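You operate a simulated robot arm through the tools that you are given. There is no shell and no other tool.

You are at the controls of a simulated robot arm. One attempt, no reset.

Task
Get the finished bracket off the open printer's plate and into the dark parts tray.
Fine: wait till the display shows READY, switch off, bend the plate on the grey block with the yellow button, plate back on its bed.

It is judged by the outcome, as a careful person would: the job done as asked, and still so three seconds after it is handed in. It fails if anything else is knocked over, pushed out of place, dropped, spilled or broken.

Robot
A 6-joint arm with a two-finger gripper, fixed in place. Base frame: the origin is on the floor under the middle of its stand, x ahead of it, y to its left, z up. Lengths are in m, angles in degrees, forces in N, time in s.
It reaches about 1.298 m from its shoulder. Its first joint turns from -149.0 to 149.0 degrees. Payload 1.57 kg.
Tool frame: the origin (TCP) lies between the finger pads and is the grasp point; the fingertips stand 0.021 m ahead of it; z points along the fingers, y is the line along which they close. The gripper opens to 0.07 m; its body begins 0.05 m behind the TCP.
Orientation is that of the tool frame in the base frame, as [roll, pitch, yaw] about the fixed x, y, z axes, in that order (R = Rz(yaw) Ry(pitch) Rx(roll)). With the fingers straight down and closing along the base's y, the tool's x points along the base's -x, its y along +y and its z along -z.

Tools
- The arm moves only by the tool arm_command. Its argument "series" is a list that holds one entry, the list of rows, each a list of 7 numbers: the shift along the base's x, y, z in m, then the turn, a rotation vector about the base's x, y, z in rad, then the gripper command, from -1 (shut) to 1 (fully open), values between in proportion. In form: [[[dx, dy, dz, ax, ay, az, gripper], ...]]. A call has 1 to 20 rows; each row is the pose to reach, as a shift and turn from the pose commanded when the call began. A row lasts 0.2 s, in which the tool goes at most 0.05 m and 8.6 degrees; a call with a longer step from one row to the next is refused whole, and so is a gripper value outside its range. Where a pose cannot be reached the arm comes as near as it can. A force on the tool above 50 N (or 10 N above the force at the start of the call, whichever is more), or a blocked arm, ends the call early, and 0.2 s more pass. The fingers move at their own pace (about 0.0648 m/s each) and stop on an object; they squeeze with about 20 N. The grip force told is the motor's: it shows also when the fingers shut on nothing. Time passes only in rows, and 0.2 s behind the last, so rows that repeat a pose let the fingers close. It gives the time, the measured TCP pose, the force on the tool (base axes), the opening and the grip force at its end, in the units of the frame above (readings bear some noise), with the torque about the TCP (base axes, N m) and any sound that the robot's microphone picked up.
- Cameras (640 x 400 px; columns grow to the right, rows downward): "scene" is fixed at [0.3982, -0.502, 1.498]; the picture's right is [0.70, -0.71, 0.00], its down [-0.52, -0.52, -0.67] and it looks along [0.48, 0.47, -0.74] (base axes); focal length 305 px, centre (320, 200). "wrist" rides on the gripper at [0.079, 0.004, -0.081] in the tool frame; the picture's right is [-0.05, 1.00, 0.00], its down [-0.67, -0.04, -0.74] and it looks along [-0.74, -0.04, 0.67] (tool axes); focal length 256 px, centre (320, 200). There is no depth. A picture from a camera that has moved, and an enlarged one, comes with that camera's place and axes in the base frame and with its lens.
- camera(camera): a new picture of that camera. No time passes.
- slide_trunk(by): slides the trunk up (or, below 0, down) by that many m; the arm rides with it, the base frame stays. It gives what a move gives, with no picture.
- enlarge(camera, box): a new picture of the part [left, top, right, bottom] of that camera's present view, enlarged. No time passes.
- hand_in(): hands the job in; it is judged then, once.

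Nothing tells you positions but the pictures and the camera data. Unless the task says otherwise, let go and move clear before handing in.

The tools are called after "Request:" as name(argument=value, ...) on one line, values as JSON. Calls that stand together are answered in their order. arm_command: Moves the arm, as the interface text tells. Its arguments: {"type":"object","properties":{"series":{"type":"array","items":{"type":"array","items":{"type":"array","items":{"type":"number"}}}}},"required":["series"]} The other tools are called the same way: slide_trunk (by) moves the trunk up or down; camera (camera) takes a picture; enlarge (camera, box) takes an enlarged picture of a part of a camera's view; hand_in () hands the job in.

At the start:

```text
t: 0.0
position: [0.6704, -0.0819, 1.1875]
tool_rot: [180.0, 0.0, 180.0]
force: [-1.0, 0.9, -0.3]
ft_torque: [-0.01, -0.02, 0.02]
finger_gap: 0.0698
grip_force: 0.1
trunk travel left (down, up): [-0.869, 0.101]
```

scene: 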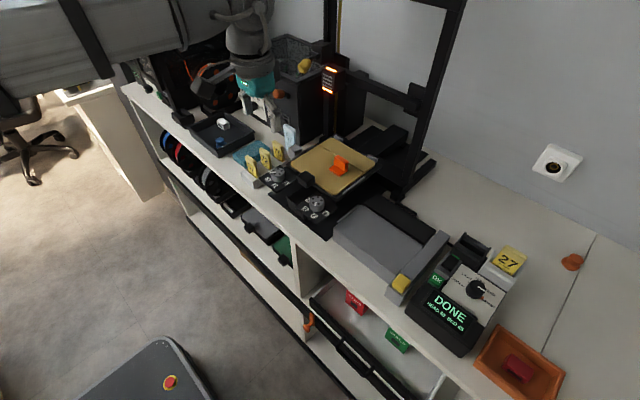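
wrist: 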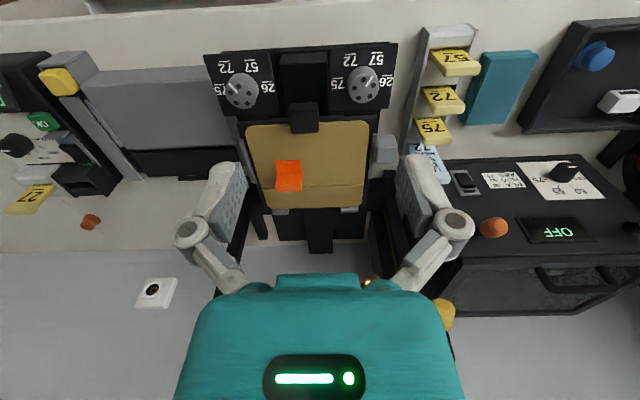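

I see an open printer with a gold plate and an orange bracket, a grey block with a yellow button, and a control unit whose display reads DONE. I'll look closer at the various parts before moving.

Request:
enlarge(camera="scene", box=[380, 210, 600, 400])

Request:
enlarge(camera="scene", box=[240, 120, 440, 250])

Request:
enlarge(camera="scene", box=[120, 30, 340, 190])

Request:
enlarge(camera="wrist", box=[0, 40, 220, 230])

Request:
enlarge(camera="wrist", box=[200, 30, 420, 230])

Request:
enlarge(camera="wrist", box=[400, 10, 640, 260])

```text
2.11 times, centred on (490, 305) of scene
camera zoom: at [0.3982, -0.502, 1.498], right [0.7, -0.71, 0.0], down [-0.52, -0.52, -0.67], along [0.48, 0.47, -0.74], focal length 642 px, centre (-38, -21)
```

zoom: 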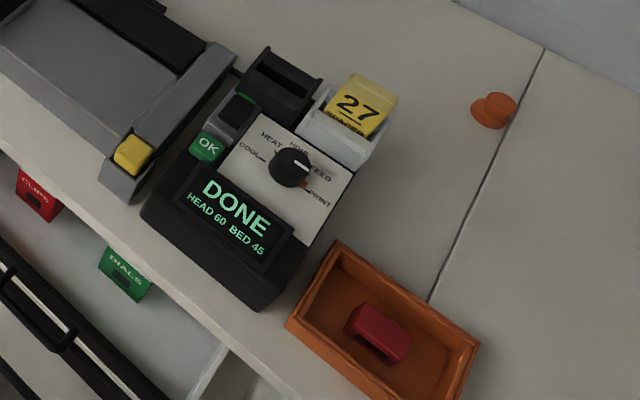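

```text
3.08 times, centred on (340, 185) of scene
camera zoom: at [0.3982, -0.502, 1.498], right [0.7, -0.71, 0.0], down [-0.52, -0.52, -0.67], along [0.48, 0.47, -0.74], focal length 938 px, centre (258, 246)
```

zoom: 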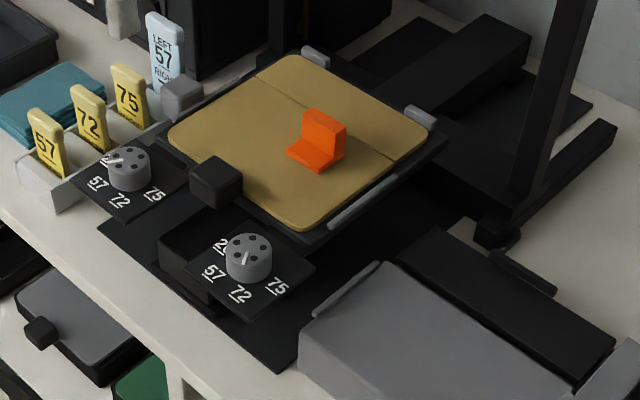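

```text
2.50 times, centred on (230, 110) of scene
camera zoom: at [0.3982, -0.502, 1.498], right [0.7, -0.71, 0.0], down [-0.52, -0.52, -0.67], along [0.48, 0.47, -0.74], focal length 762 px, centre (545, 425)
```

zoom: 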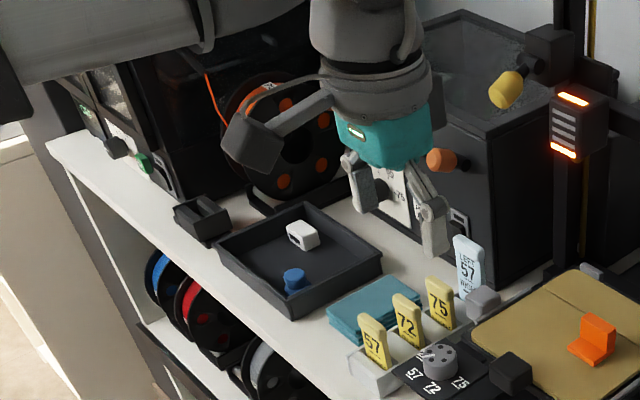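

```text
2.11 times, centred on (110, 135) of wrist
camera zoom: at [0.5918, -0.0787, 1.2686], right [0.05, 1.0, 0.0], down [0.67, -0.04, 0.74], along [0.74, -0.04, -0.67], focal length 539 px, centre (762, 337)
```

zoom: 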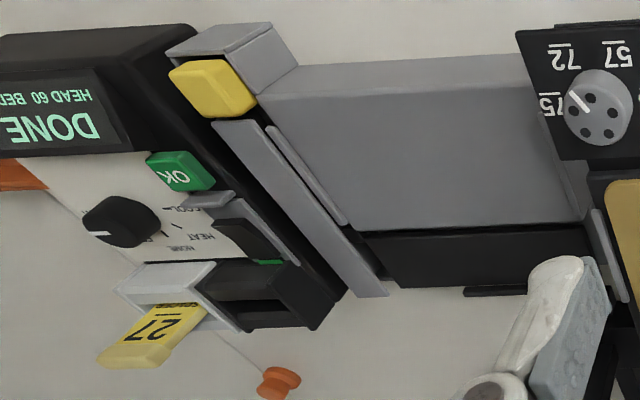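

```text
2.00 times, centred on (310, 130) of wrist
camera zoom: at [0.5918, -0.0787, 1.2686], right [0.05, 1.0, 0.0], down [0.67, -0.04, 0.74], along [0.74, -0.04, -0.67], focal length 512 px, centre (340, 340)
```

zoom: 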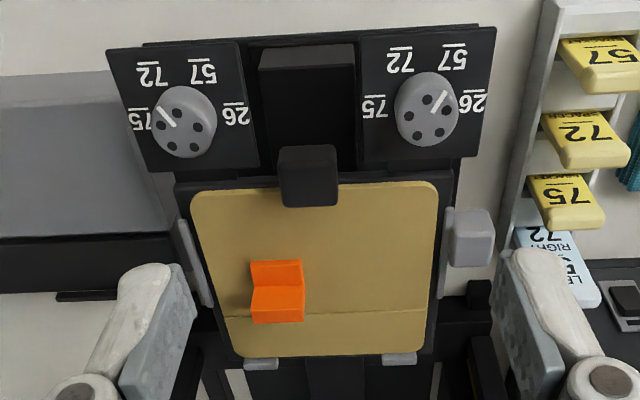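

```text
1.60 times, centred on (520, 135) of wrist
camera zoom: at [0.5918, -0.0787, 1.2686], right [0.05, 1.0, 0.0], down [0.67, -0.04, 0.74], along [0.74, -0.04, -0.67], focal length 410 px, centre (0, 304)
```

zoom: 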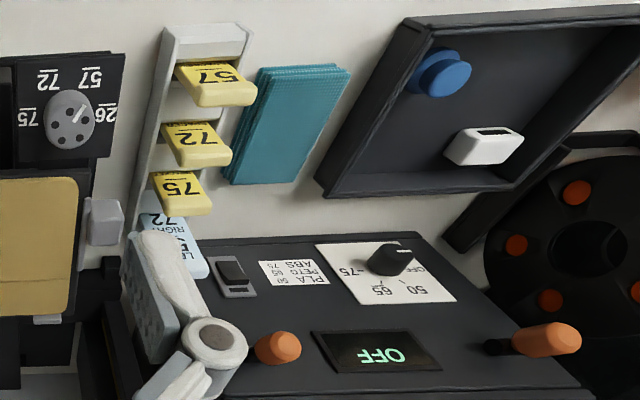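

The display reads DONE, HEAD 60, BED 45. I want closer views of the cards, knobs and clips around the plate, which look relevant to releasing it.

Request:
enlarge(camera="scene", box=[240, 110, 310, 200])

Request:
enlarge(camera="wrist", box=[380, 20, 480, 190])

Request:
enlarge(camera="scene", box=[250, 150, 350, 230])

Request:
enlarge(camera="scene", box=[410, 230, 530, 350])

Request:
enlarge(camera="wrist", box=[210, 90, 410, 230])

Request:
enlarge(camera="scene", box=[310, 180, 460, 310])

```text
4.44 times, centred on (275, 155) of scene
camera zoom: at [0.3982, -0.502, 1.498], right [0.7, -0.71, 0.0], down [-0.52, -0.52, -0.67], along [0.48, 0.47, -0.74], focal length 1355 px, centre (520, 400)
```

zoom: 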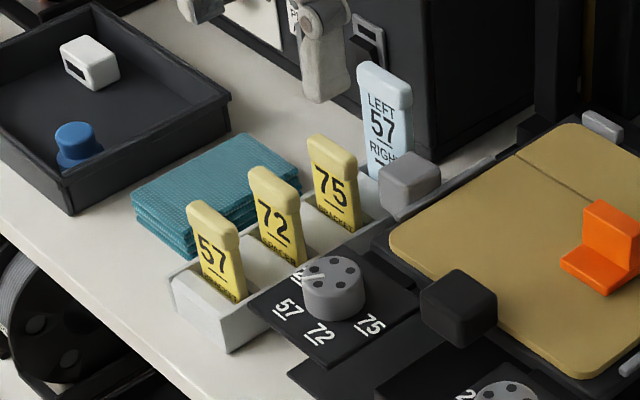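

```text
2.35 times, centred on (430, 105) of wrist
camera zoom: at [0.5918, -0.0787, 1.2686], right [0.05, 1.0, 0.0], down [0.67, -0.04, 0.74], along [0.74, -0.04, -0.67], focal length 602 px, centre (61, 424)
```

zoom: 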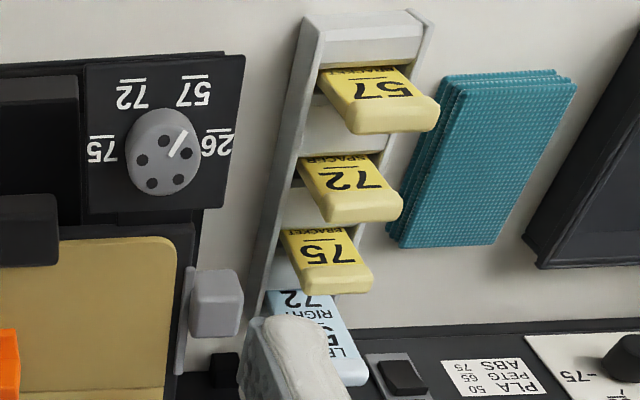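

```text
5.00 times, centred on (300, 190) of scene
camera zoom: at [0.3982, -0.502, 1.498], right [0.7, -0.71, 0.0], down [-0.52, -0.52, -0.67], along [0.48, 0.47, -0.74], focal length 1524 px, centre (420, 250)
```

zoom: 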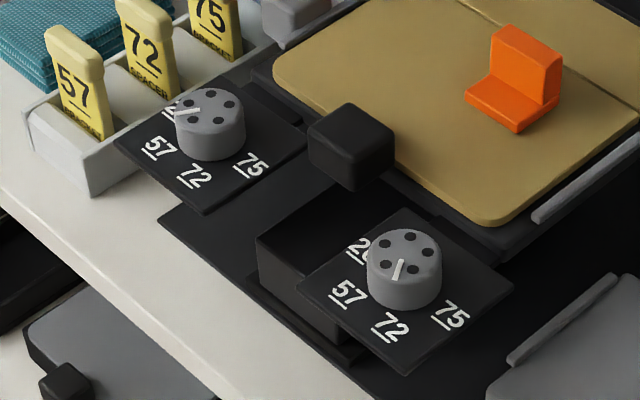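

```text
3.33 times, centred on (470, 290) of scene
camera zoom: at [0.3982, -0.502, 1.498], right [0.7, -0.71, 0.0], down [-0.52, -0.52, -0.67], along [0.48, 0.47, -0.74], focal length 1016 px, centre (-180, -100)
```

zoom: 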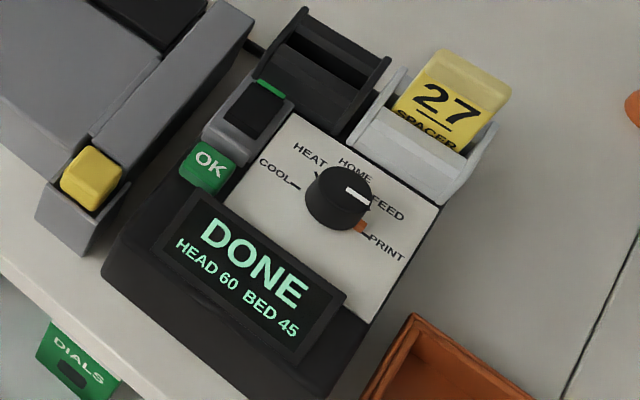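

```text
2.86 times, centred on (310, 160) of wrist
camera zoom: at [0.5918, -0.0787, 1.2686], right [0.05, 1.0, 0.0], down [0.67, -0.04, 0.74], along [0.74, -0.04, -0.67], focal length 731 px, centre (349, 314)
```

zoom: 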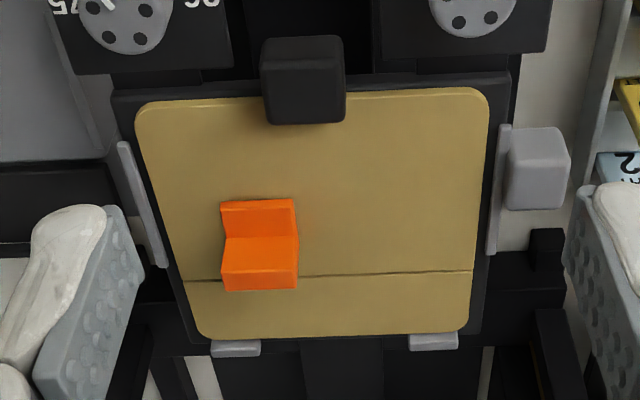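

```text
3.08 times, centred on (385, 245) of scene
camera zoom: at [0.3982, -0.502, 1.498], right [0.7, -0.71, 0.0], down [-0.52, -0.52, -0.67], along [0.48, 0.47, -0.74], focal length 938 px, centre (120, 62)
```

zoom: 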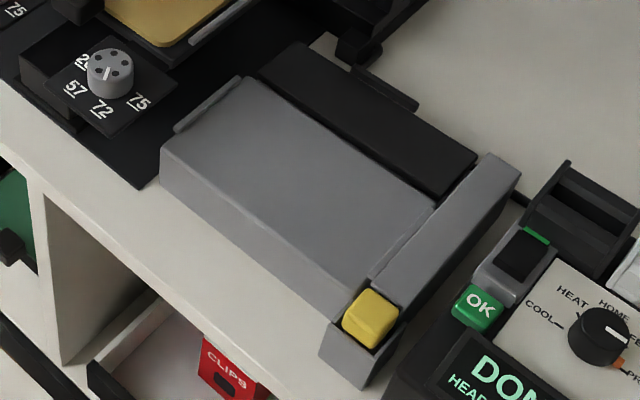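

The plate sits at about x 0.76–0.92, y −0.18…−0.03, z ≈ 0.99, with a black cube at its front edge and a grey cube at its left. I'll back off a little and drop lower to view those cubes edge-on, while also seeing whether the display changes with time.

Request:
arm_command(series=[[[-0.04, 0, 0, 0, 0, 0, 1], [-0.08, 0, -0.02, 0, 0, 0, 1], [-0.12, 0, -0.05, 0, 0, 0, 1], [-0.15, 0, -0.08, 0, 0, 0, 1], [-0.15, 0, -0.08, 0, 0, 0, 1]]])

Request:
camera(camera="wrist")

Request:
camera(camera="scene")

```text
t: 1.2
position: [0.5305, -0.0827, 1.1876]
tool_rot: [179.9, -0.1, -180.0]
force: [-0.1, 0.5, -0.6]
ft_torque: [-0.03, -0.01, 0.0]
finger_gap: 0.0701
grip_force: 0.0
out of reach, approached as far as the arm can: row 2, 3, 4, 5
trunk travel left (down, up): [-0.869, 0.101]
```

```text
taken
camera wrist: at [0.4524, -0.0804, 1.2687], right [0.05, 1.0, 0.0], down [0.67, -0.04, 0.74], along [0.74, -0.04, -0.67], focal length 256 px, centre (320, 200)
```

wrist: 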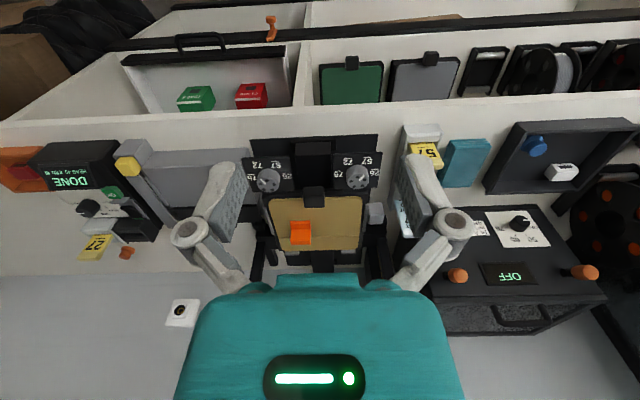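

```text
taken
```

scene: 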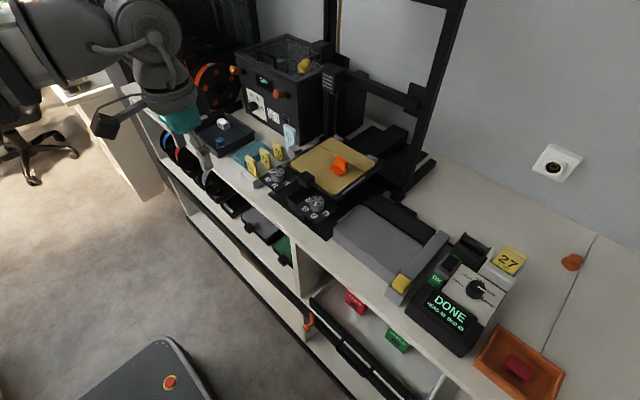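

The arm stayed high because the shoulder is high on the trunk; I'll check the display, then lower the trunk to work comfortably at bench height.

Request:
enlarge(camera="scene", box=[410, 230, 530, 350])

Request:
slide_trunk(by=-0.1)

Request:
camera(camera="wrist")

Request:
enlarge(camera="scene", box=[410, 230, 530, 350])

```text
3.33 times, centred on (470, 290) of scene
camera zoom: at [0.3982, -0.502, 1.498], right [0.7, -0.71, 0.0], down [-0.52, -0.52, -0.67], along [0.48, 0.47, -0.74], focal length 1016 px, centre (-180, -100)
```

zoom: 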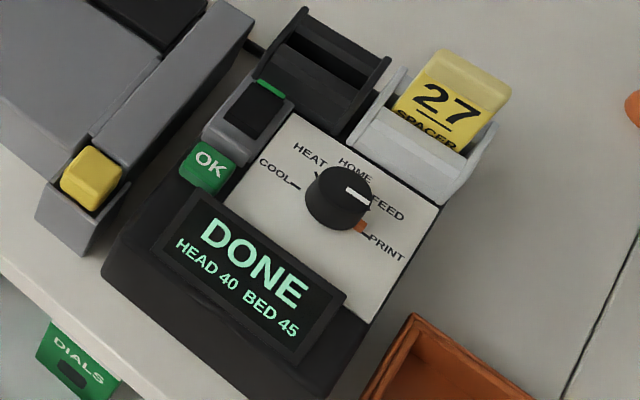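

```text
t: 2.5
position: [0.5297, -0.0844, 1.0875]
tool_rot: [-180.0, -0.1, 180.0]
force: [0.6, -0.3, 0.8]
ft_torque: [-0.02, 0.0, 0.0]
finger_gap: 0.07
grip_force: 0.0
trunk travel left (down, up): [-0.769, 0.201]
```

```text
taken
camera wrist: at [0.4524, -0.0805, 1.1688], right [0.05, 1.0, 0.0], down [0.67, -0.04, 0.74], along [0.74, -0.04, -0.67], focal length 256 px, centre (320, 200)
```

wrist: 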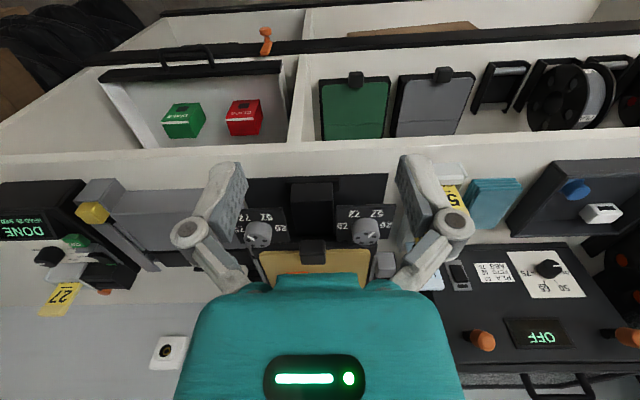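

```text
3.33 times, centred on (470, 290) of scene
camera zoom: at [0.3982, -0.502, 1.498], right [0.7, -0.71, 0.0], down [-0.52, -0.52, -0.67], along [0.48, 0.47, -0.74], focal length 1016 px, centre (-180, -100)
```

zoom: 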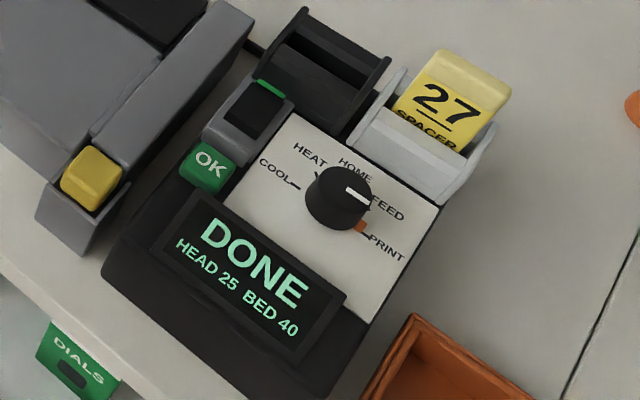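

The head and bed temperatures are dropping on their own (HEAD 25, BED 40), so waiting should bring READY. The spare plates on the lower shelf each have a black cube, so the black cube is the plate's grip. I'll raise the arm, lower the trunk for better reach, then look from closer up.

Request:
arm_command(series=[[[0, 0, 0.05, 0, 0, 0, 1], [0, 0, 0.1, 0, 0, 0, 1], [0, 0, 0.15, 0, 0, 0, 1], [0.0, 0, 0.2, 0, 0, 0, 1], [0.0, 0, 0.2, 0, 0, 0, 1]]])

Request:
slide_trunk(by=-0.2)

Request:
camera(camera="wrist")

Request:
enlarge(camera="scene", box=[410, 230, 530, 350])

```text
t: 3.7
position: [0.5304, -0.0838, 1.0873]
tool_rot: [179.9, 0.0, -180.0]
force: [-0.4, -0.1, 0.3]
ft_torque: [0.0, 0.0, -0.02]
finger_gap: 0.0698
grip_force: 0.1
out of reach, approached as far as the arm can: row 1, 2, 3, 4, 5
trunk travel left (down, up): [-0.769, 0.201]
```

```text
t: 5.9
position: [0.5291, -0.0839, 0.8871]
tool_rot: [-180.0, 0.0, 180.0]
force: [0.4, -0.6, -0.2]
ft_torque: [0.02, -0.04, -0.01]
finger_gap: 0.0703
grip_force: 0.0
trunk travel left (down, up): [-0.569, 0.401]
```

```text
taken
camera wrist: at [0.4524, -0.0805, 0.9688], right [0.05, 1.0, 0.0], down [0.67, -0.04, 0.74], along [0.74, -0.04, -0.67], focal length 256 px, centre (320, 200)
```

wrist: 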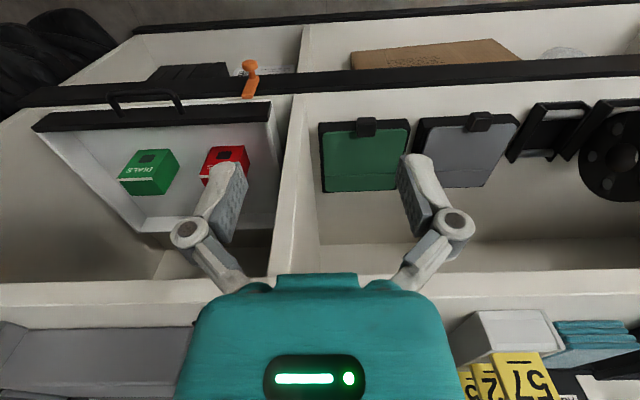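

```text
3.33 times, centred on (470, 290) of scene
camera zoom: at [0.3982, -0.502, 1.498], right [0.7, -0.71, 0.0], down [-0.52, -0.52, -0.67], along [0.48, 0.47, -0.74], focal length 1016 px, centre (-180, -100)
```

zoom: 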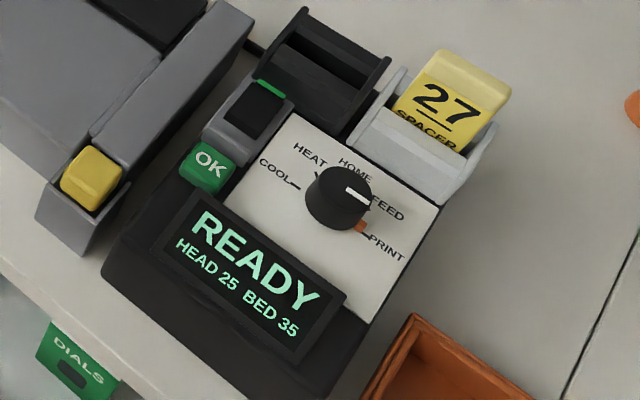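

The display now shows READY (HEAD 25, BED 35). The tool is in front of the counter and low; I'll move it forward slightly and up, checking that the arm can follow.

Request:
arm_command(series=[[[0.03, 0, 0.0, 0, 0, 0, 1], [0.05, 0, 0.04, 0, 0, 0, 1], [0.06, 0, 0.09, 0, 0, 0, 1], [0.07, 0, 0.14, 0, 0, 0, 1], [0.08, 0, 0.19, 0, 0, 0, 1], [0.09, 0, 0.24, 0, 0, 0, 1]]])

Request:
camera(camera="scene")

Request:
camera(camera="wrist")

```text
refused: row 3 steps farther than a row can; nothing moved
```

```text
taken
```

scene: 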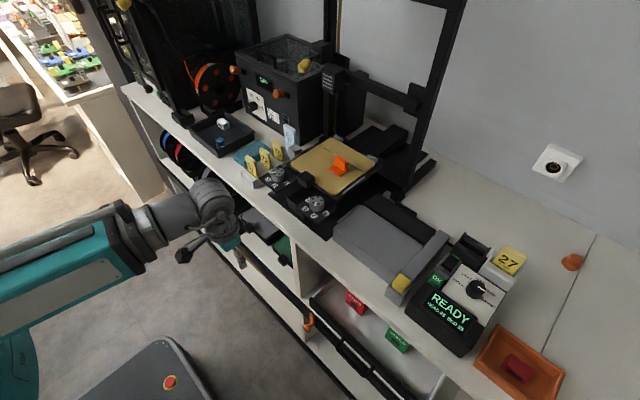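

```text
taken
camera wrist: at [0.4524, -0.0805, 0.9688], right [0.05, 1.0, 0.0], down [0.67, -0.04, 0.74], along [0.74, -0.04, -0.67], focal length 256 px, centre (320, 200)
```

wrist: 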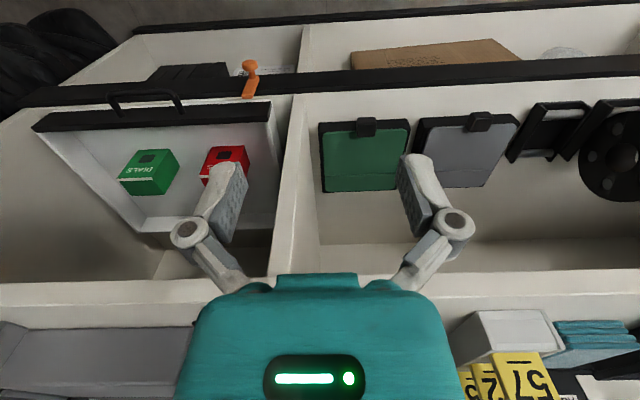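

READY is confirmed and the printer scene is undisturbed. My steps were slightly too long, so I repeat the up-and-forward move with shorter ones.

Request:
arm_command(series=[[[0.03, 0, 0.0, 0, 0, 0, 1], [0.04, 0, 0.04, 0, 0, 0, 1], [0.05, 0, 0.085, 0, 0, 0, 1], [0.06, 0, 0.13, 0, 0, 0, 1], [0.07, 0, 0.175, 0, 0, 0, 1], [0.08, 0, 0.22, 0, 0, 0, 1], [0.08, 0, 0.25, 0, 0, 0, 1], [0.08, 0, 0.25, 0, 0, 0, 1]]])

Request:
camera(camera="scene")

Request:
camera(camera="wrist")

```text
t: 7.7
position: [0.6038, -0.0846, 0.8883]
tool_rot: [180.0, -0.2, 179.9]
force: [-0.3, -0.7, 0.6]
ft_torque: [0.03, 0.01, 0.02]
finger_gap: 0.0697
grip_force: 0.1
out of reach, approached as far as the arm can: row 2, 3, 4, 5, 6, 7, 8
trunk travel left (down, up): [-0.569, 0.401]
```

```text
taken
```

scene: 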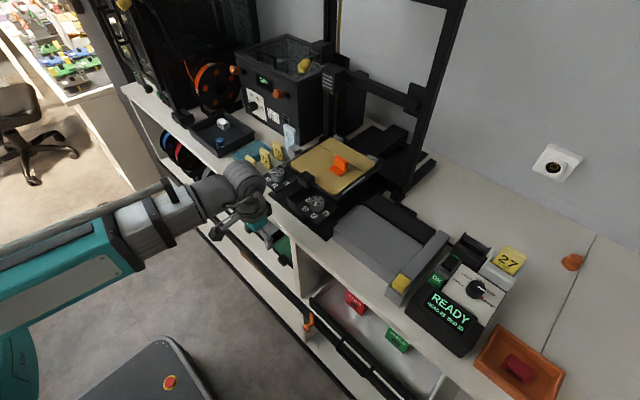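

```text
taken
camera wrist: at [0.5269, -0.0814, 0.9687], right [0.05, 1.0, 0.0], down [0.67, -0.04, 0.74], along [0.74, -0.04, -0.67], focal length 256 px, centre (320, 200)
```

wrist: 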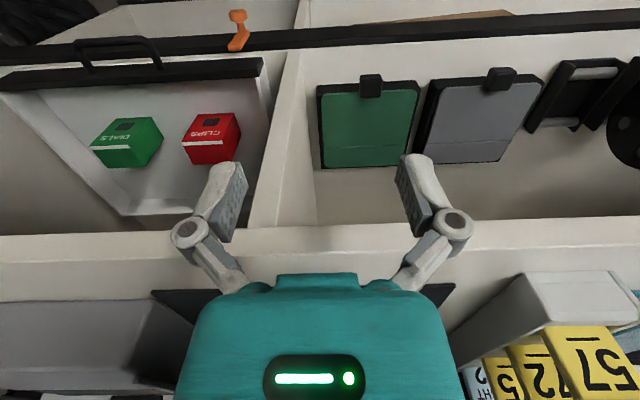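

The arm itself doesn't change height in this posture; its height evidently comes from the trunk slide, with the arm moving in plan. I'll step back from the counter edge and raise with the trunk.

Request:
arm_command(series=[[[-0.04, 0, 0.0, 0, 0, 0, 1], [-0.06, 0, 0.0, 0, 0, 0, 1]]])

Request:
slide_trunk(by=0.22)

Request:
camera(camera="wrist")

Request:
camera(camera="scene")

```text
t: 8.3
position: [0.5445, -0.0836, 0.8878]
tool_rot: [180.0, -0.1, -179.9]
force: [-0.6, 0.4, 0.6]
ft_torque: [0.0, -0.01, -0.02]
finger_gap: 0.0699
grip_force: 0.1
trunk travel left (down, up): [-0.569, 0.401]
```

```text
t: 10.6
position: [0.5449, -0.0841, 1.1071]
tool_rot: [-179.9, -0.1, 180.0]
force: [-0.2, -0.3, -0.9]
ft_torque: [0.03, 0.0, -0.01]
finger_gap: 0.07
grip_force: 0.0
trunk travel left (down, up): [-0.789, 0.181]
```

```text
taken
camera wrist: at [0.4669, -0.0803, 1.1887], right [0.05, 1.0, 0.0], down [0.67, -0.04, 0.74], along [0.74, -0.04, -0.67], focal length 256 px, centre (320, 200)
```

wrist: 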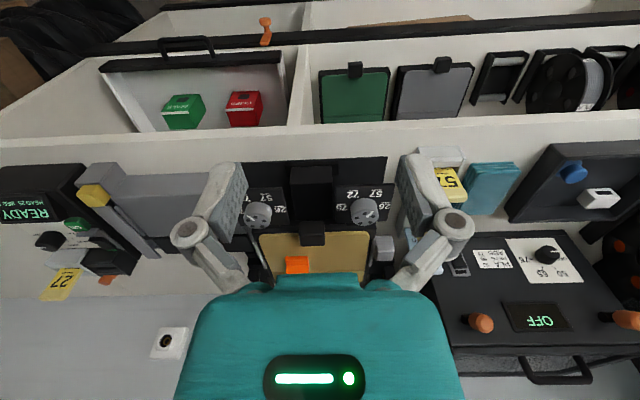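

```text
taken
```

scene: 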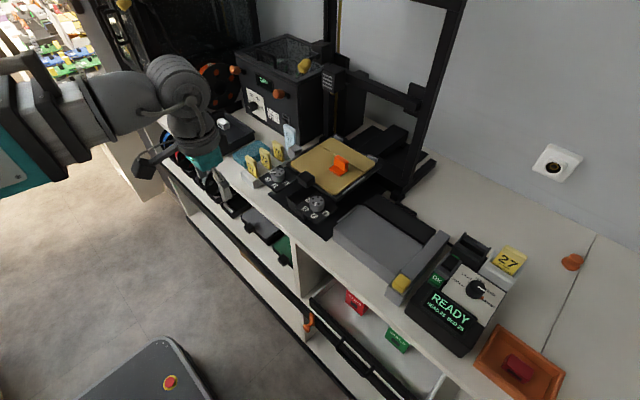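

READY holds. I'll move sideways at this height (fingertips about 1.09, above everything there) to the control unit around y −0.45 to see the switch closely.

Request:
arm_command(series=[[[0.0, -0.045, 0.0, 0, 0, 0, 1], [0.0, -0.09, 0.0, 0, 0, 0, 1], [0.0, -0.135, 0.0, 0, 0, 0, 1], [0.0, -0.18, 0.0, 0, 0, 0, 1], [0.01, -0.225, 0.0, 0, 0, 0, 1], [0.02, -0.27, 0.0, 0, 0, 0, 1], [0.03, -0.315, 0.0, 0, 0, 0, 1], [0.04, -0.36, 0.0, 0, 0, 0, 1], [0.04, -0.38, 0.0, 0, 0, 0, 1], [0.04, -0.38, 0.0, 0, 0, 0, 1]]])

Request:
camera(camera="wrist")

Request:
camera(camera="scene")

```text
t: 12.8
position: [0.584, -0.4633, 1.107]
tool_rot: [180.0, -0.1, 180.0]
force: [0.0, 0.2, 0.5]
ft_torque: [0.0, 0.0, 0.02]
finger_gap: 0.07
grip_force: 0.1
trunk travel left (down, up): [-0.789, 0.181]
```

```text
taken
camera wrist: at [0.5061, -0.4597, 1.1888], right [0.05, 1.0, 0.0], down [0.67, -0.04, 0.74], along [0.74, -0.04, -0.67], focal length 256 px, centre (320, 200)
```

wrist: 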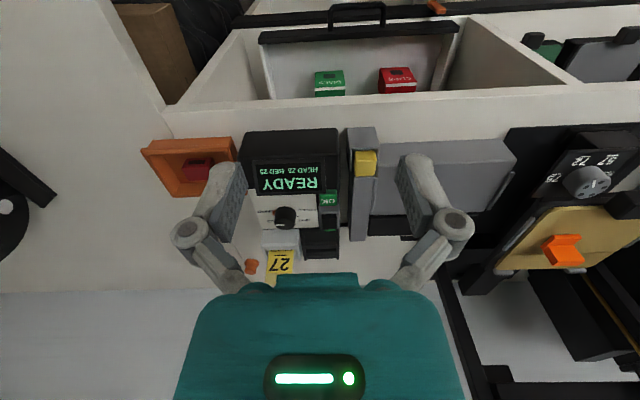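

```text
taken
```

scene: 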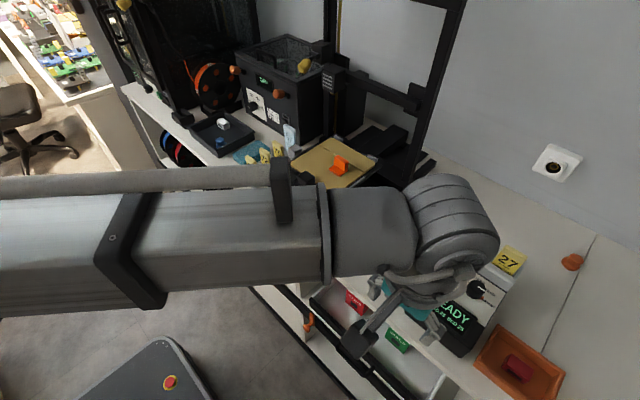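

Request:
enlarge(camera="wrist", box=[220, 110, 420, 290])

Request:
enlarge(camera="wrist", box=[280, 170, 380, 270])

Request:
enlarge(camera="wrist", box=[440, 110, 640, 310])

```text
2.22 times, centred on (320, 200) of wrist
camera zoom: at [0.5061, -0.4597, 1.1888], right [0.05, 1.0, 0.0], down [0.67, -0.04, 0.74], along [0.74, -0.04, -0.67], focal length 569 px, centre (320, 200)
```

zoom: 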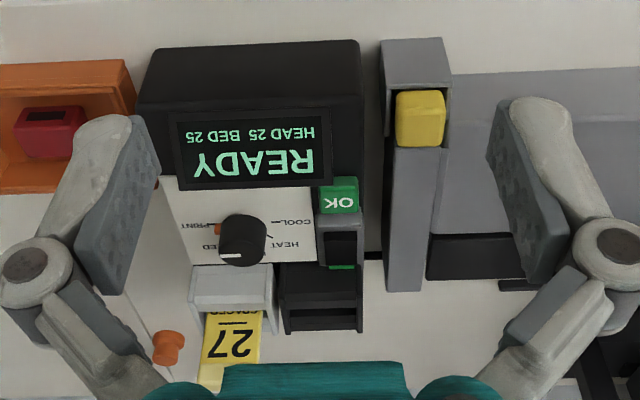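

```text
4.00 times, centred on (330, 220) of wrist
camera zoom: at [0.5061, -0.4597, 1.1888], right [0.05, 1.0, 0.0], down [0.67, -0.04, 0.74], along [0.74, -0.04, -0.67], focal length 1024 px, centre (280, 120)
```

zoom: 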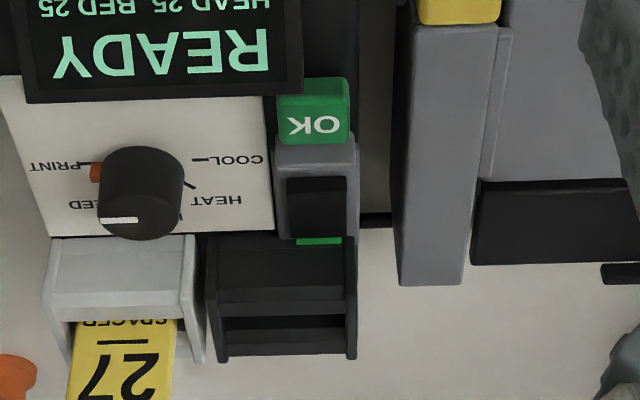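

```text
2.00 times, centred on (540, 210) of wrist
camera zoom: at [0.5061, -0.4597, 1.1888], right [0.05, 1.0, 0.0], down [0.67, -0.04, 0.74], along [0.74, -0.04, -0.67], focal length 512 px, centre (-120, 180)
```

zoom: 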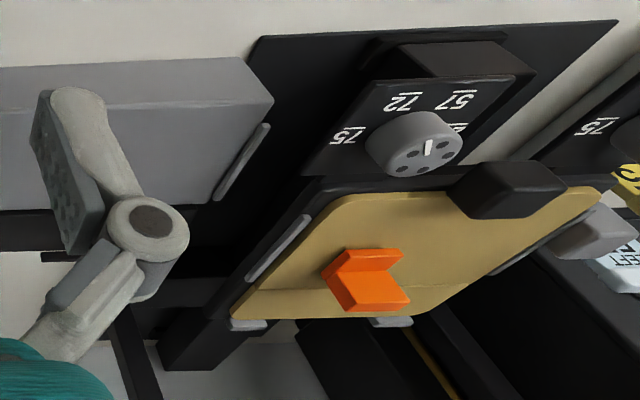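

The rocker switch is at about (0.816, −0.465, 0.953), with a green mark at its rear end, and OK at (0.758, −0.463, 0.96). I need a closer look at the rocker to see which end is down.

Request:
arm_command(series=[[[0.04, 0, 0.0, 0, 0, 0, 1], [0.08, 0, 0.0, 0, 0, 0, 1], [0.116, 0, 0.0, 0, 0, 0, 1], [0.116, 0, 0.0, 0, 0, 0, 1]]])

Request:
slide_trunk(by=-0.04)

Request:
camera(camera="wrist")

Request:
enlarge(camera="wrist", box=[250, 130, 400, 280])

Request:
enlarge(camera="scene", box=[420, 240, 480, 300])

```text
t: 13.8
position: [0.7005, -0.4634, 1.1076]
tool_rot: [-179.9, -0.1, -180.0]
force: [-0.2, 0.8, 0.4]
ft_torque: [0.02, 0.04, -0.02]
finger_gap: 0.0701
grip_force: 0.1
trunk travel left (down, up): [-0.789, 0.181]
```

```text
t: 14.7
position: [0.7006, -0.465, 1.0667]
tool_rot: [180.0, -0.1, 180.0]
force: [-0.9, -0.4, 0.8]
ft_torque: [0.0, -0.05, 0.01]
finger_gap: 0.07
grip_force: 0.0
trunk travel left (down, up): [-0.749, 0.221]
```

```text
taken
camera wrist: at [0.6224, -0.4605, 1.1487], right [0.05, 1.0, 0.0], down [0.67, -0.04, 0.74], along [0.74, -0.04, -0.67], focal length 256 px, centre (320, 200)
```

wrist: 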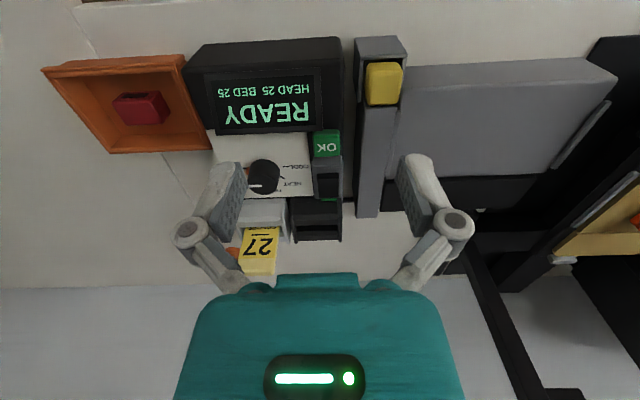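

```text
2.67 times, centred on (325, 205) of wrist
camera zoom: at [0.6224, -0.4605, 1.1487], right [0.05, 1.0, 0.0], down [0.67, -0.04, 0.74], along [0.74, -0.04, -0.67], focal length 683 px, centre (307, 187)
```

zoom: 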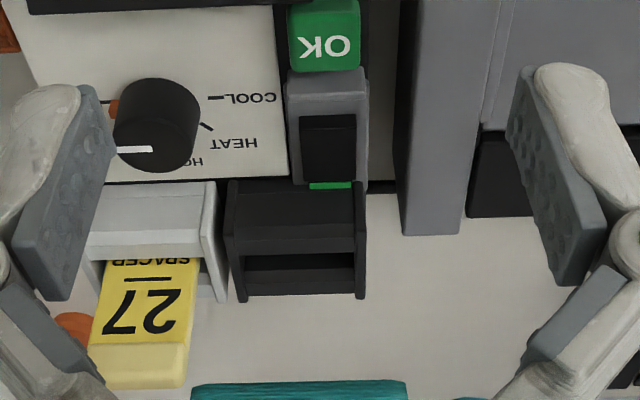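

```text
6.67 times, centred on (450, 270) of scene
camera zoom: at [0.3982, -0.502, 1.498], right [0.7, -0.71, 0.0], down [-0.52, -0.52, -0.67], along [0.48, 0.47, -0.74], focal length 2032 px, centre (-547, -267)
```

zoom: 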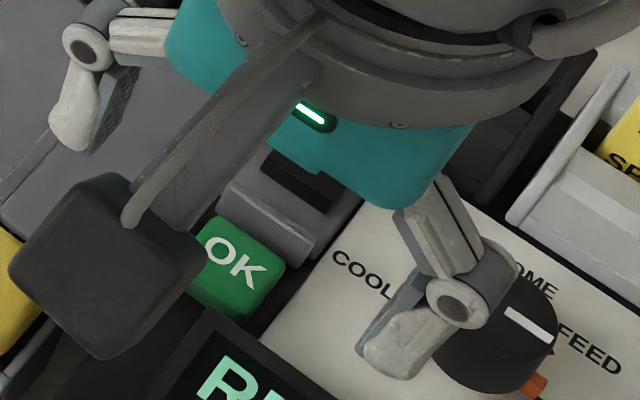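

The rocker spans about x 0.796–0.837 at y ≈ −0.462. I'll get closer still to judge which end is raised before pressing anything.

Request:
arm_command(series=[[[0.04, 0, 0.0, 0, 0, 0, 1], [0.06, 0, 0.0, 0, 0, 0, 1], [0.06, 0, 0.0, 0, 0, 0, 1]]])

Request:
slide_trunk(by=-0.03)

Request:
enlarge(camera="wrist", box=[260, 120, 400, 260])

Request:
camera(camera="wrist")

```text
t: 15.5
position: [0.7598, -0.4643, 1.0689]
tool_rot: [-180.0, 0.0, -179.9]
force: [-0.1, -0.1, 0.1]
ft_torque: [0.0, -0.01, 0.01]
finger_gap: 0.07
grip_force: 0.0
trunk travel left (down, up): [-0.749, 0.221]
```

```text
t: 16.2
position: [0.7597, -0.4649, 1.0365]
tool_rot: [-180.0, -0.1, 180.0]
force: [0.5, -0.1, 0.2]
ft_torque: [0.0, 0.0, 0.01]
finger_gap: 0.0699
grip_force: 0.0
trunk travel left (down, up): [-0.719, 0.251]
```

```text
2.86 times, centred on (330, 190) of wrist
camera zoom: at [0.682, -0.4608, 1.1187], right [0.05, 1.0, 0.0], down [0.67, -0.04, 0.74], along [0.74, -0.04, -0.67], focal length 731 px, centre (291, 229)
```

zoom: 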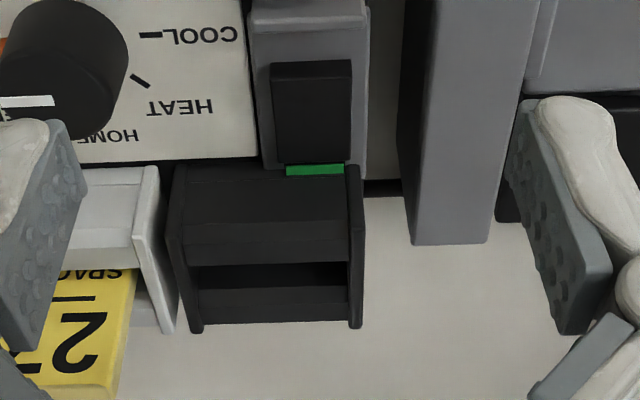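

```text
taken
camera wrist: at [0.682, -0.4608, 1.1187], right [0.05, 1.0, 0.0], down [0.67, -0.04, 0.74], along [0.74, -0.04, -0.67], focal length 256 px, centre (320, 200)
```

wrist: 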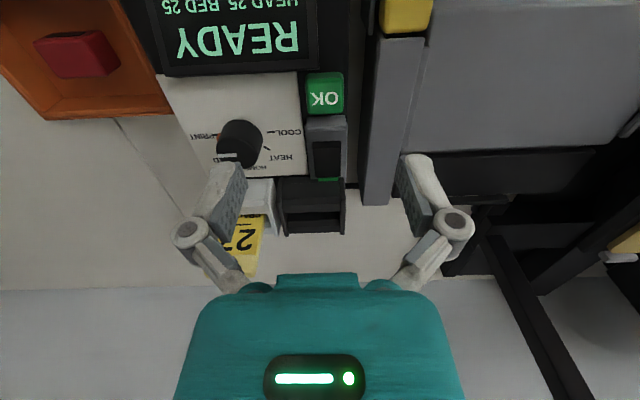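

The rocker's green mark is at the rear end. I'll zoom tightly to see the tilt.

Request:
enlarge(camera="wrist", box=[300, 110, 360, 190])

Request:
arm_command(series=[[[0.0, 0.04, 0.0, 0, 0, 0, 1], [0.0, 0.08, 0.0, 0, 0, 0, 1], [0.0, 0.12, 0.0, 0, 0, 0, 1], [0.0, 0.12, 0.0, 0, 0, 0, 1]]])

Request:
enlarge(camera="wrist", box=[100, 100, 260, 220])

Request:
enlarge(camera="scene", box=[420, 240, 480, 300])

Request:
camera(camera="wrist")

```text
5.00 times, centred on (330, 150) of wrist
camera zoom: at [0.682, -0.4608, 1.1187], right [0.05, 1.0, 0.0], down [0.67, -0.04, 0.74], along [0.74, -0.04, -0.67], focal length 1280 px, centre (270, 450)
```

zoom: 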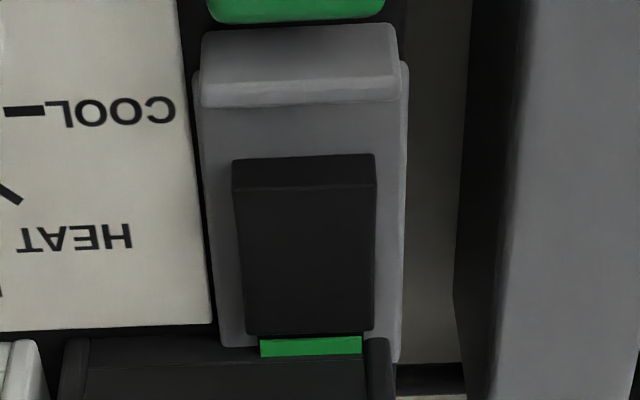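

```text
t: 17.2
position: [0.76, -0.3441, 1.0372]
tool_rot: [-180.0, -0.1, 180.0]
force: [-0.5, 0.3, -0.2]
ft_torque: [0.0, 0.01, 0.01]
finger_gap: 0.0699
grip_force: 0.1
trunk travel left (down, up): [-0.719, 0.251]
```

```text
3.33 times, centred on (180, 160) of wrist
camera zoom: at [0.6821, -0.3411, 1.1187], right [0.05, 1.0, 0.0], down [0.67, -0.04, 0.74], along [0.74, -0.04, -0.67], focal length 853 px, centre (787, 333)
```

zoom: 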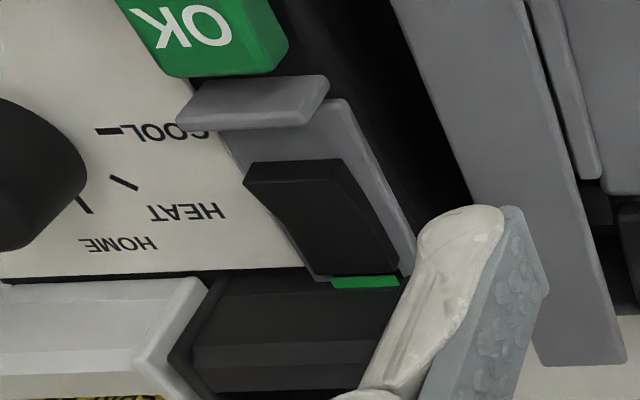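

```text
6.67 times, centred on (450, 270) of scene
camera zoom: at [0.3982, -0.502, 1.498], right [0.7, -0.71, 0.0], down [-0.52, -0.52, -0.67], along [0.48, 0.47, -0.74], focal length 2032 px, centre (-547, -267)
```

zoom: 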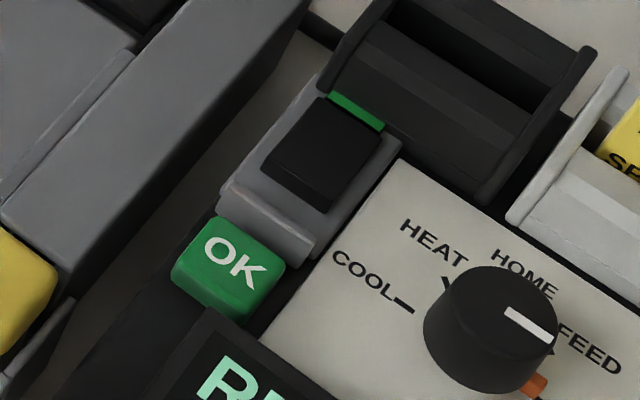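

```text
taken
camera wrist: at [0.6821, -0.3411, 1.1187], right [0.05, 1.0, 0.0], down [0.67, -0.04, 0.74], along [0.74, -0.04, -0.67], focal length 256 px, centre (320, 200)
```

wrist: 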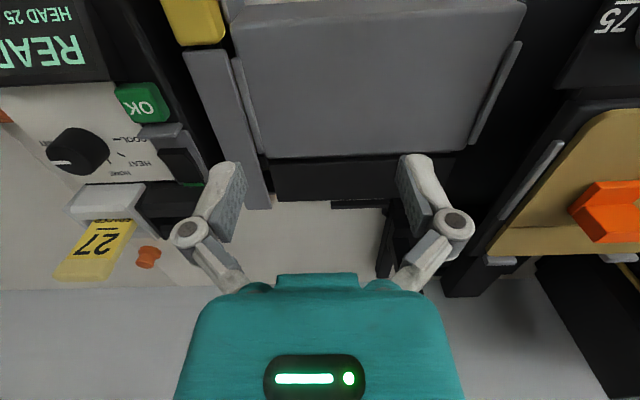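

Now it's clear: the rocker's front end (x ≈ 0.80, top z ≈ 0.959) is raised and the rear end by the green mark is pressed = ON, so pressing the front end switches off. A guard ridge (z ≈ 0.964, x ≤ 0.785) separates it from OK. I'll close the fingers and go above the front half, and try a small vertical arm move as a test.

Request:
arm_command(series=[[[0.0, 0.0, 0.01, 0, 0, 0, -1], [0.0, 0.0, 0.02, 0, 0, 0, -1], [0.0, 0.0, 0.02, 0, 0, 0, -1], [0.0, 0.0, 0.02, 0, 0, 0, -1]]])

Request:
camera(camera="wrist")

```text
t: 18.2
position: [0.7606, -0.3452, 1.0382]
tool_rot: [-180.0, -0.1, -180.0]
force: [-0.2, -0.6, -0.1]
ft_torque: [-0.01, 0.01, 0.0]
finger_gap: 0.0002
grip_force: 20.7
out of reach, approached as far as the arm can: row 1, 2, 3, 4
trunk travel left (down, up): [-0.719, 0.251]
```

```text
taken
camera wrist: at [0.682, -0.3416, 1.1187], right [0.05, 1.0, 0.0], down [0.67, -0.04, 0.74], along [0.74, -0.04, -0.67], focal length 256 px, centre (320, 200)
```

wrist: 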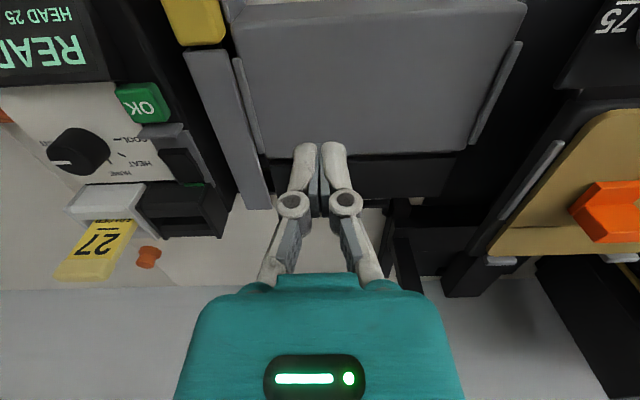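

Vertical motion is trunk only, so I'll use small trunk slides to press. Moving the shut fingers above the rocker's raised front end at (0.806, −0.462).

Request:
arm_command(series=[[[0.015, -0.04, 0.0, 0, 0, 0, -1], [0.03, -0.08, 0.0, 0, 0, 0, -1], [0.0455, -0.1175, 0.0, 0, 0, 0, -1], [0.0455, -0.1175, 0.0, 0, 0, 0, -1]]])

Request:
camera(camera="wrist")

Request:
camera(camera="scene")

```text
t: 19.2
position: [0.8061, -0.4622, 1.0369]
tool_rot: [180.0, -0.1, 180.0]
force: [-0.1, -0.4, 0.6]
ft_torque: [0.01, 0.01, 0.0]
finger_gap: 0.0001
grip_force: 20.3
trunk travel left (down, up): [-0.719, 0.251]
```

```text
taken
camera wrist: at [0.7281, -0.4595, 1.1186], right [0.05, 1.0, 0.0], down [0.67, -0.04, 0.74], along [0.74, -0.04, -0.67], focal length 256 px, centre (320, 200)
```

wrist: 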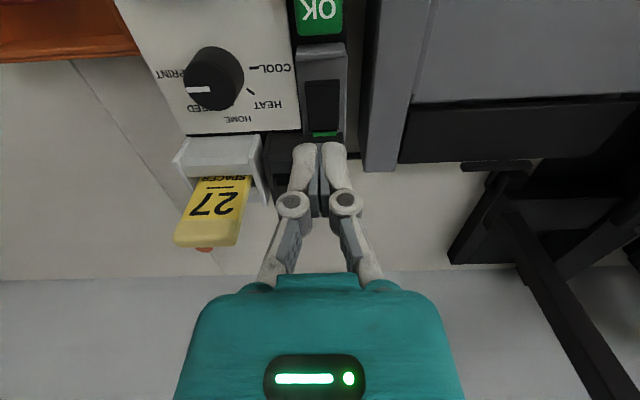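

```text
taken
```

scene: 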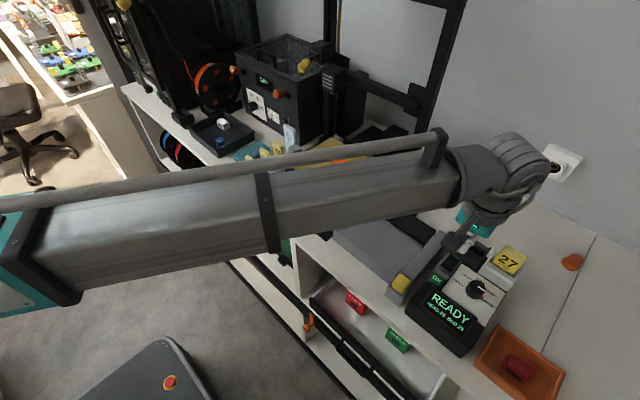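

Aligned above the rocker's front half. Lowering in small trunk steps now, watching the force.

Request:
slide_trunk(by=-0.045)

Request:
enlarge(camera="wrist", box=[250, 80, 390, 180])

Request:
enlarge(camera="scene", box=[420, 200, 520, 300])

```text
t: 20.1
position: [0.8056, -0.4628, 0.9929]
tool_rot: [-180.0, -0.1, -179.9]
force: [-0.5, 0.2, 0.6]
ft_torque: [0.0, -0.05, 0.0]
finger_gap: 0.0
grip_force: 19.5
trunk travel left (down, up): [-0.674, 0.296]
```

```text
4.00 times, centred on (320, 130) of wrist
camera zoom: at [0.7281, -0.4591, 1.0737], right [0.05, 1.0, 0.0], down [0.67, -0.04, 0.74], along [0.74, -0.04, -0.67], focal length 1024 px, centre (320, 480)
```

zoom: 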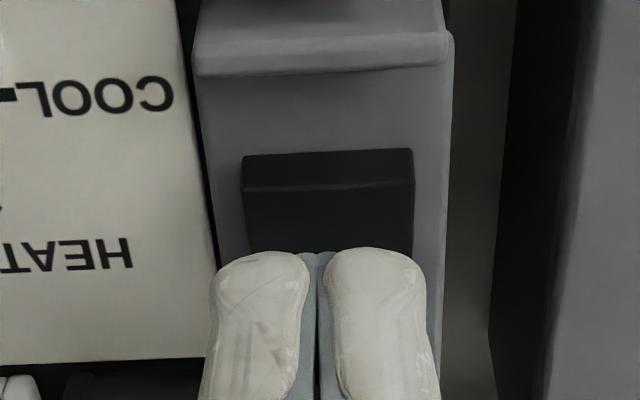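

```text
4.00 times, centred on (470, 250) of scene
camera zoom: at [0.3982, -0.502, 1.498], right [0.7, -0.71, 0.0], down [-0.52, -0.52, -0.67], along [0.48, 0.47, -0.74], focal length 1219 px, centre (-280, 0)
```

zoom: 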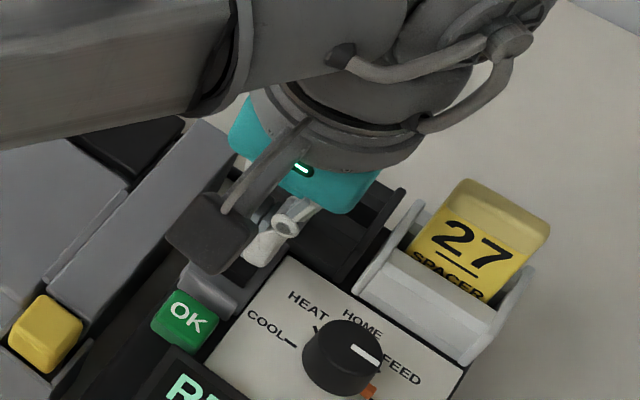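

The fingertips' front edge lines up with the rocker's front edge; I'll shift 3 mm toward it for better leverage and step down.

Request:
arm_command(series=[[[-0.003, 0.0, 0.0, 0, 0, 0, -1], [-0.003, 0.0, 0.0, 0, 0, 0, -1]]])

Request:
slide_trunk(by=-0.009)

Request:
slide_trunk(by=-0.004)

Request:
enlarge(camera="wrist", box=[250, 80, 390, 180])

```text
t: 20.7
position: [0.8036, -0.4631, 0.9926]
tool_rot: [180.0, 0.0, 180.0]
force: [-0.1, 0.7, 0.3]
ft_torque: [-0.04, 0.02, -0.01]
finger_gap: 0.0002
grip_force: 20.2
trunk travel left (down, up): [-0.674, 0.296]
```

```text
t: 21.3
position: [0.8024, -0.4633, 0.9838]
tool_rot: [180.0, -0.1, -179.9]
force: [1.0, -0.7, 0.4]
ft_torque: [-0.01, -0.03, 0.0]
finger_gap: 0.0
grip_force: 19.3
trunk travel left (down, up): [-0.665, 0.305]
```

```text
t: 21.8
position: [0.8036, -0.4623, 0.9804]
tool_rot: [180.0, 0.0, -180.0]
force: [-1.7, -0.7, 3.6]
ft_torque: [-0.02, -0.01, 0.01]
finger_gap: 0.0059
grip_force: 28.8
trunk travel left (down, up): [-0.661, 0.309]
heard: click
```

```text
4.00 times, centred on (320, 130) of wrist
camera zoom: at [0.7245, -0.4591, 1.0612], right [0.05, 1.0, 0.0], down [0.67, -0.04, 0.74], along [0.74, -0.04, -0.67], focal length 1024 px, centre (320, 480)
```

zoom: 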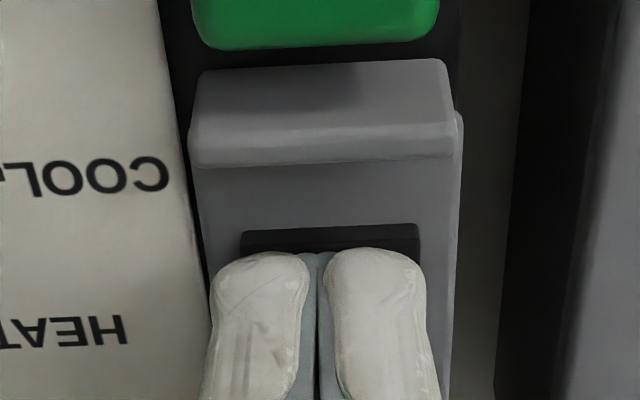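

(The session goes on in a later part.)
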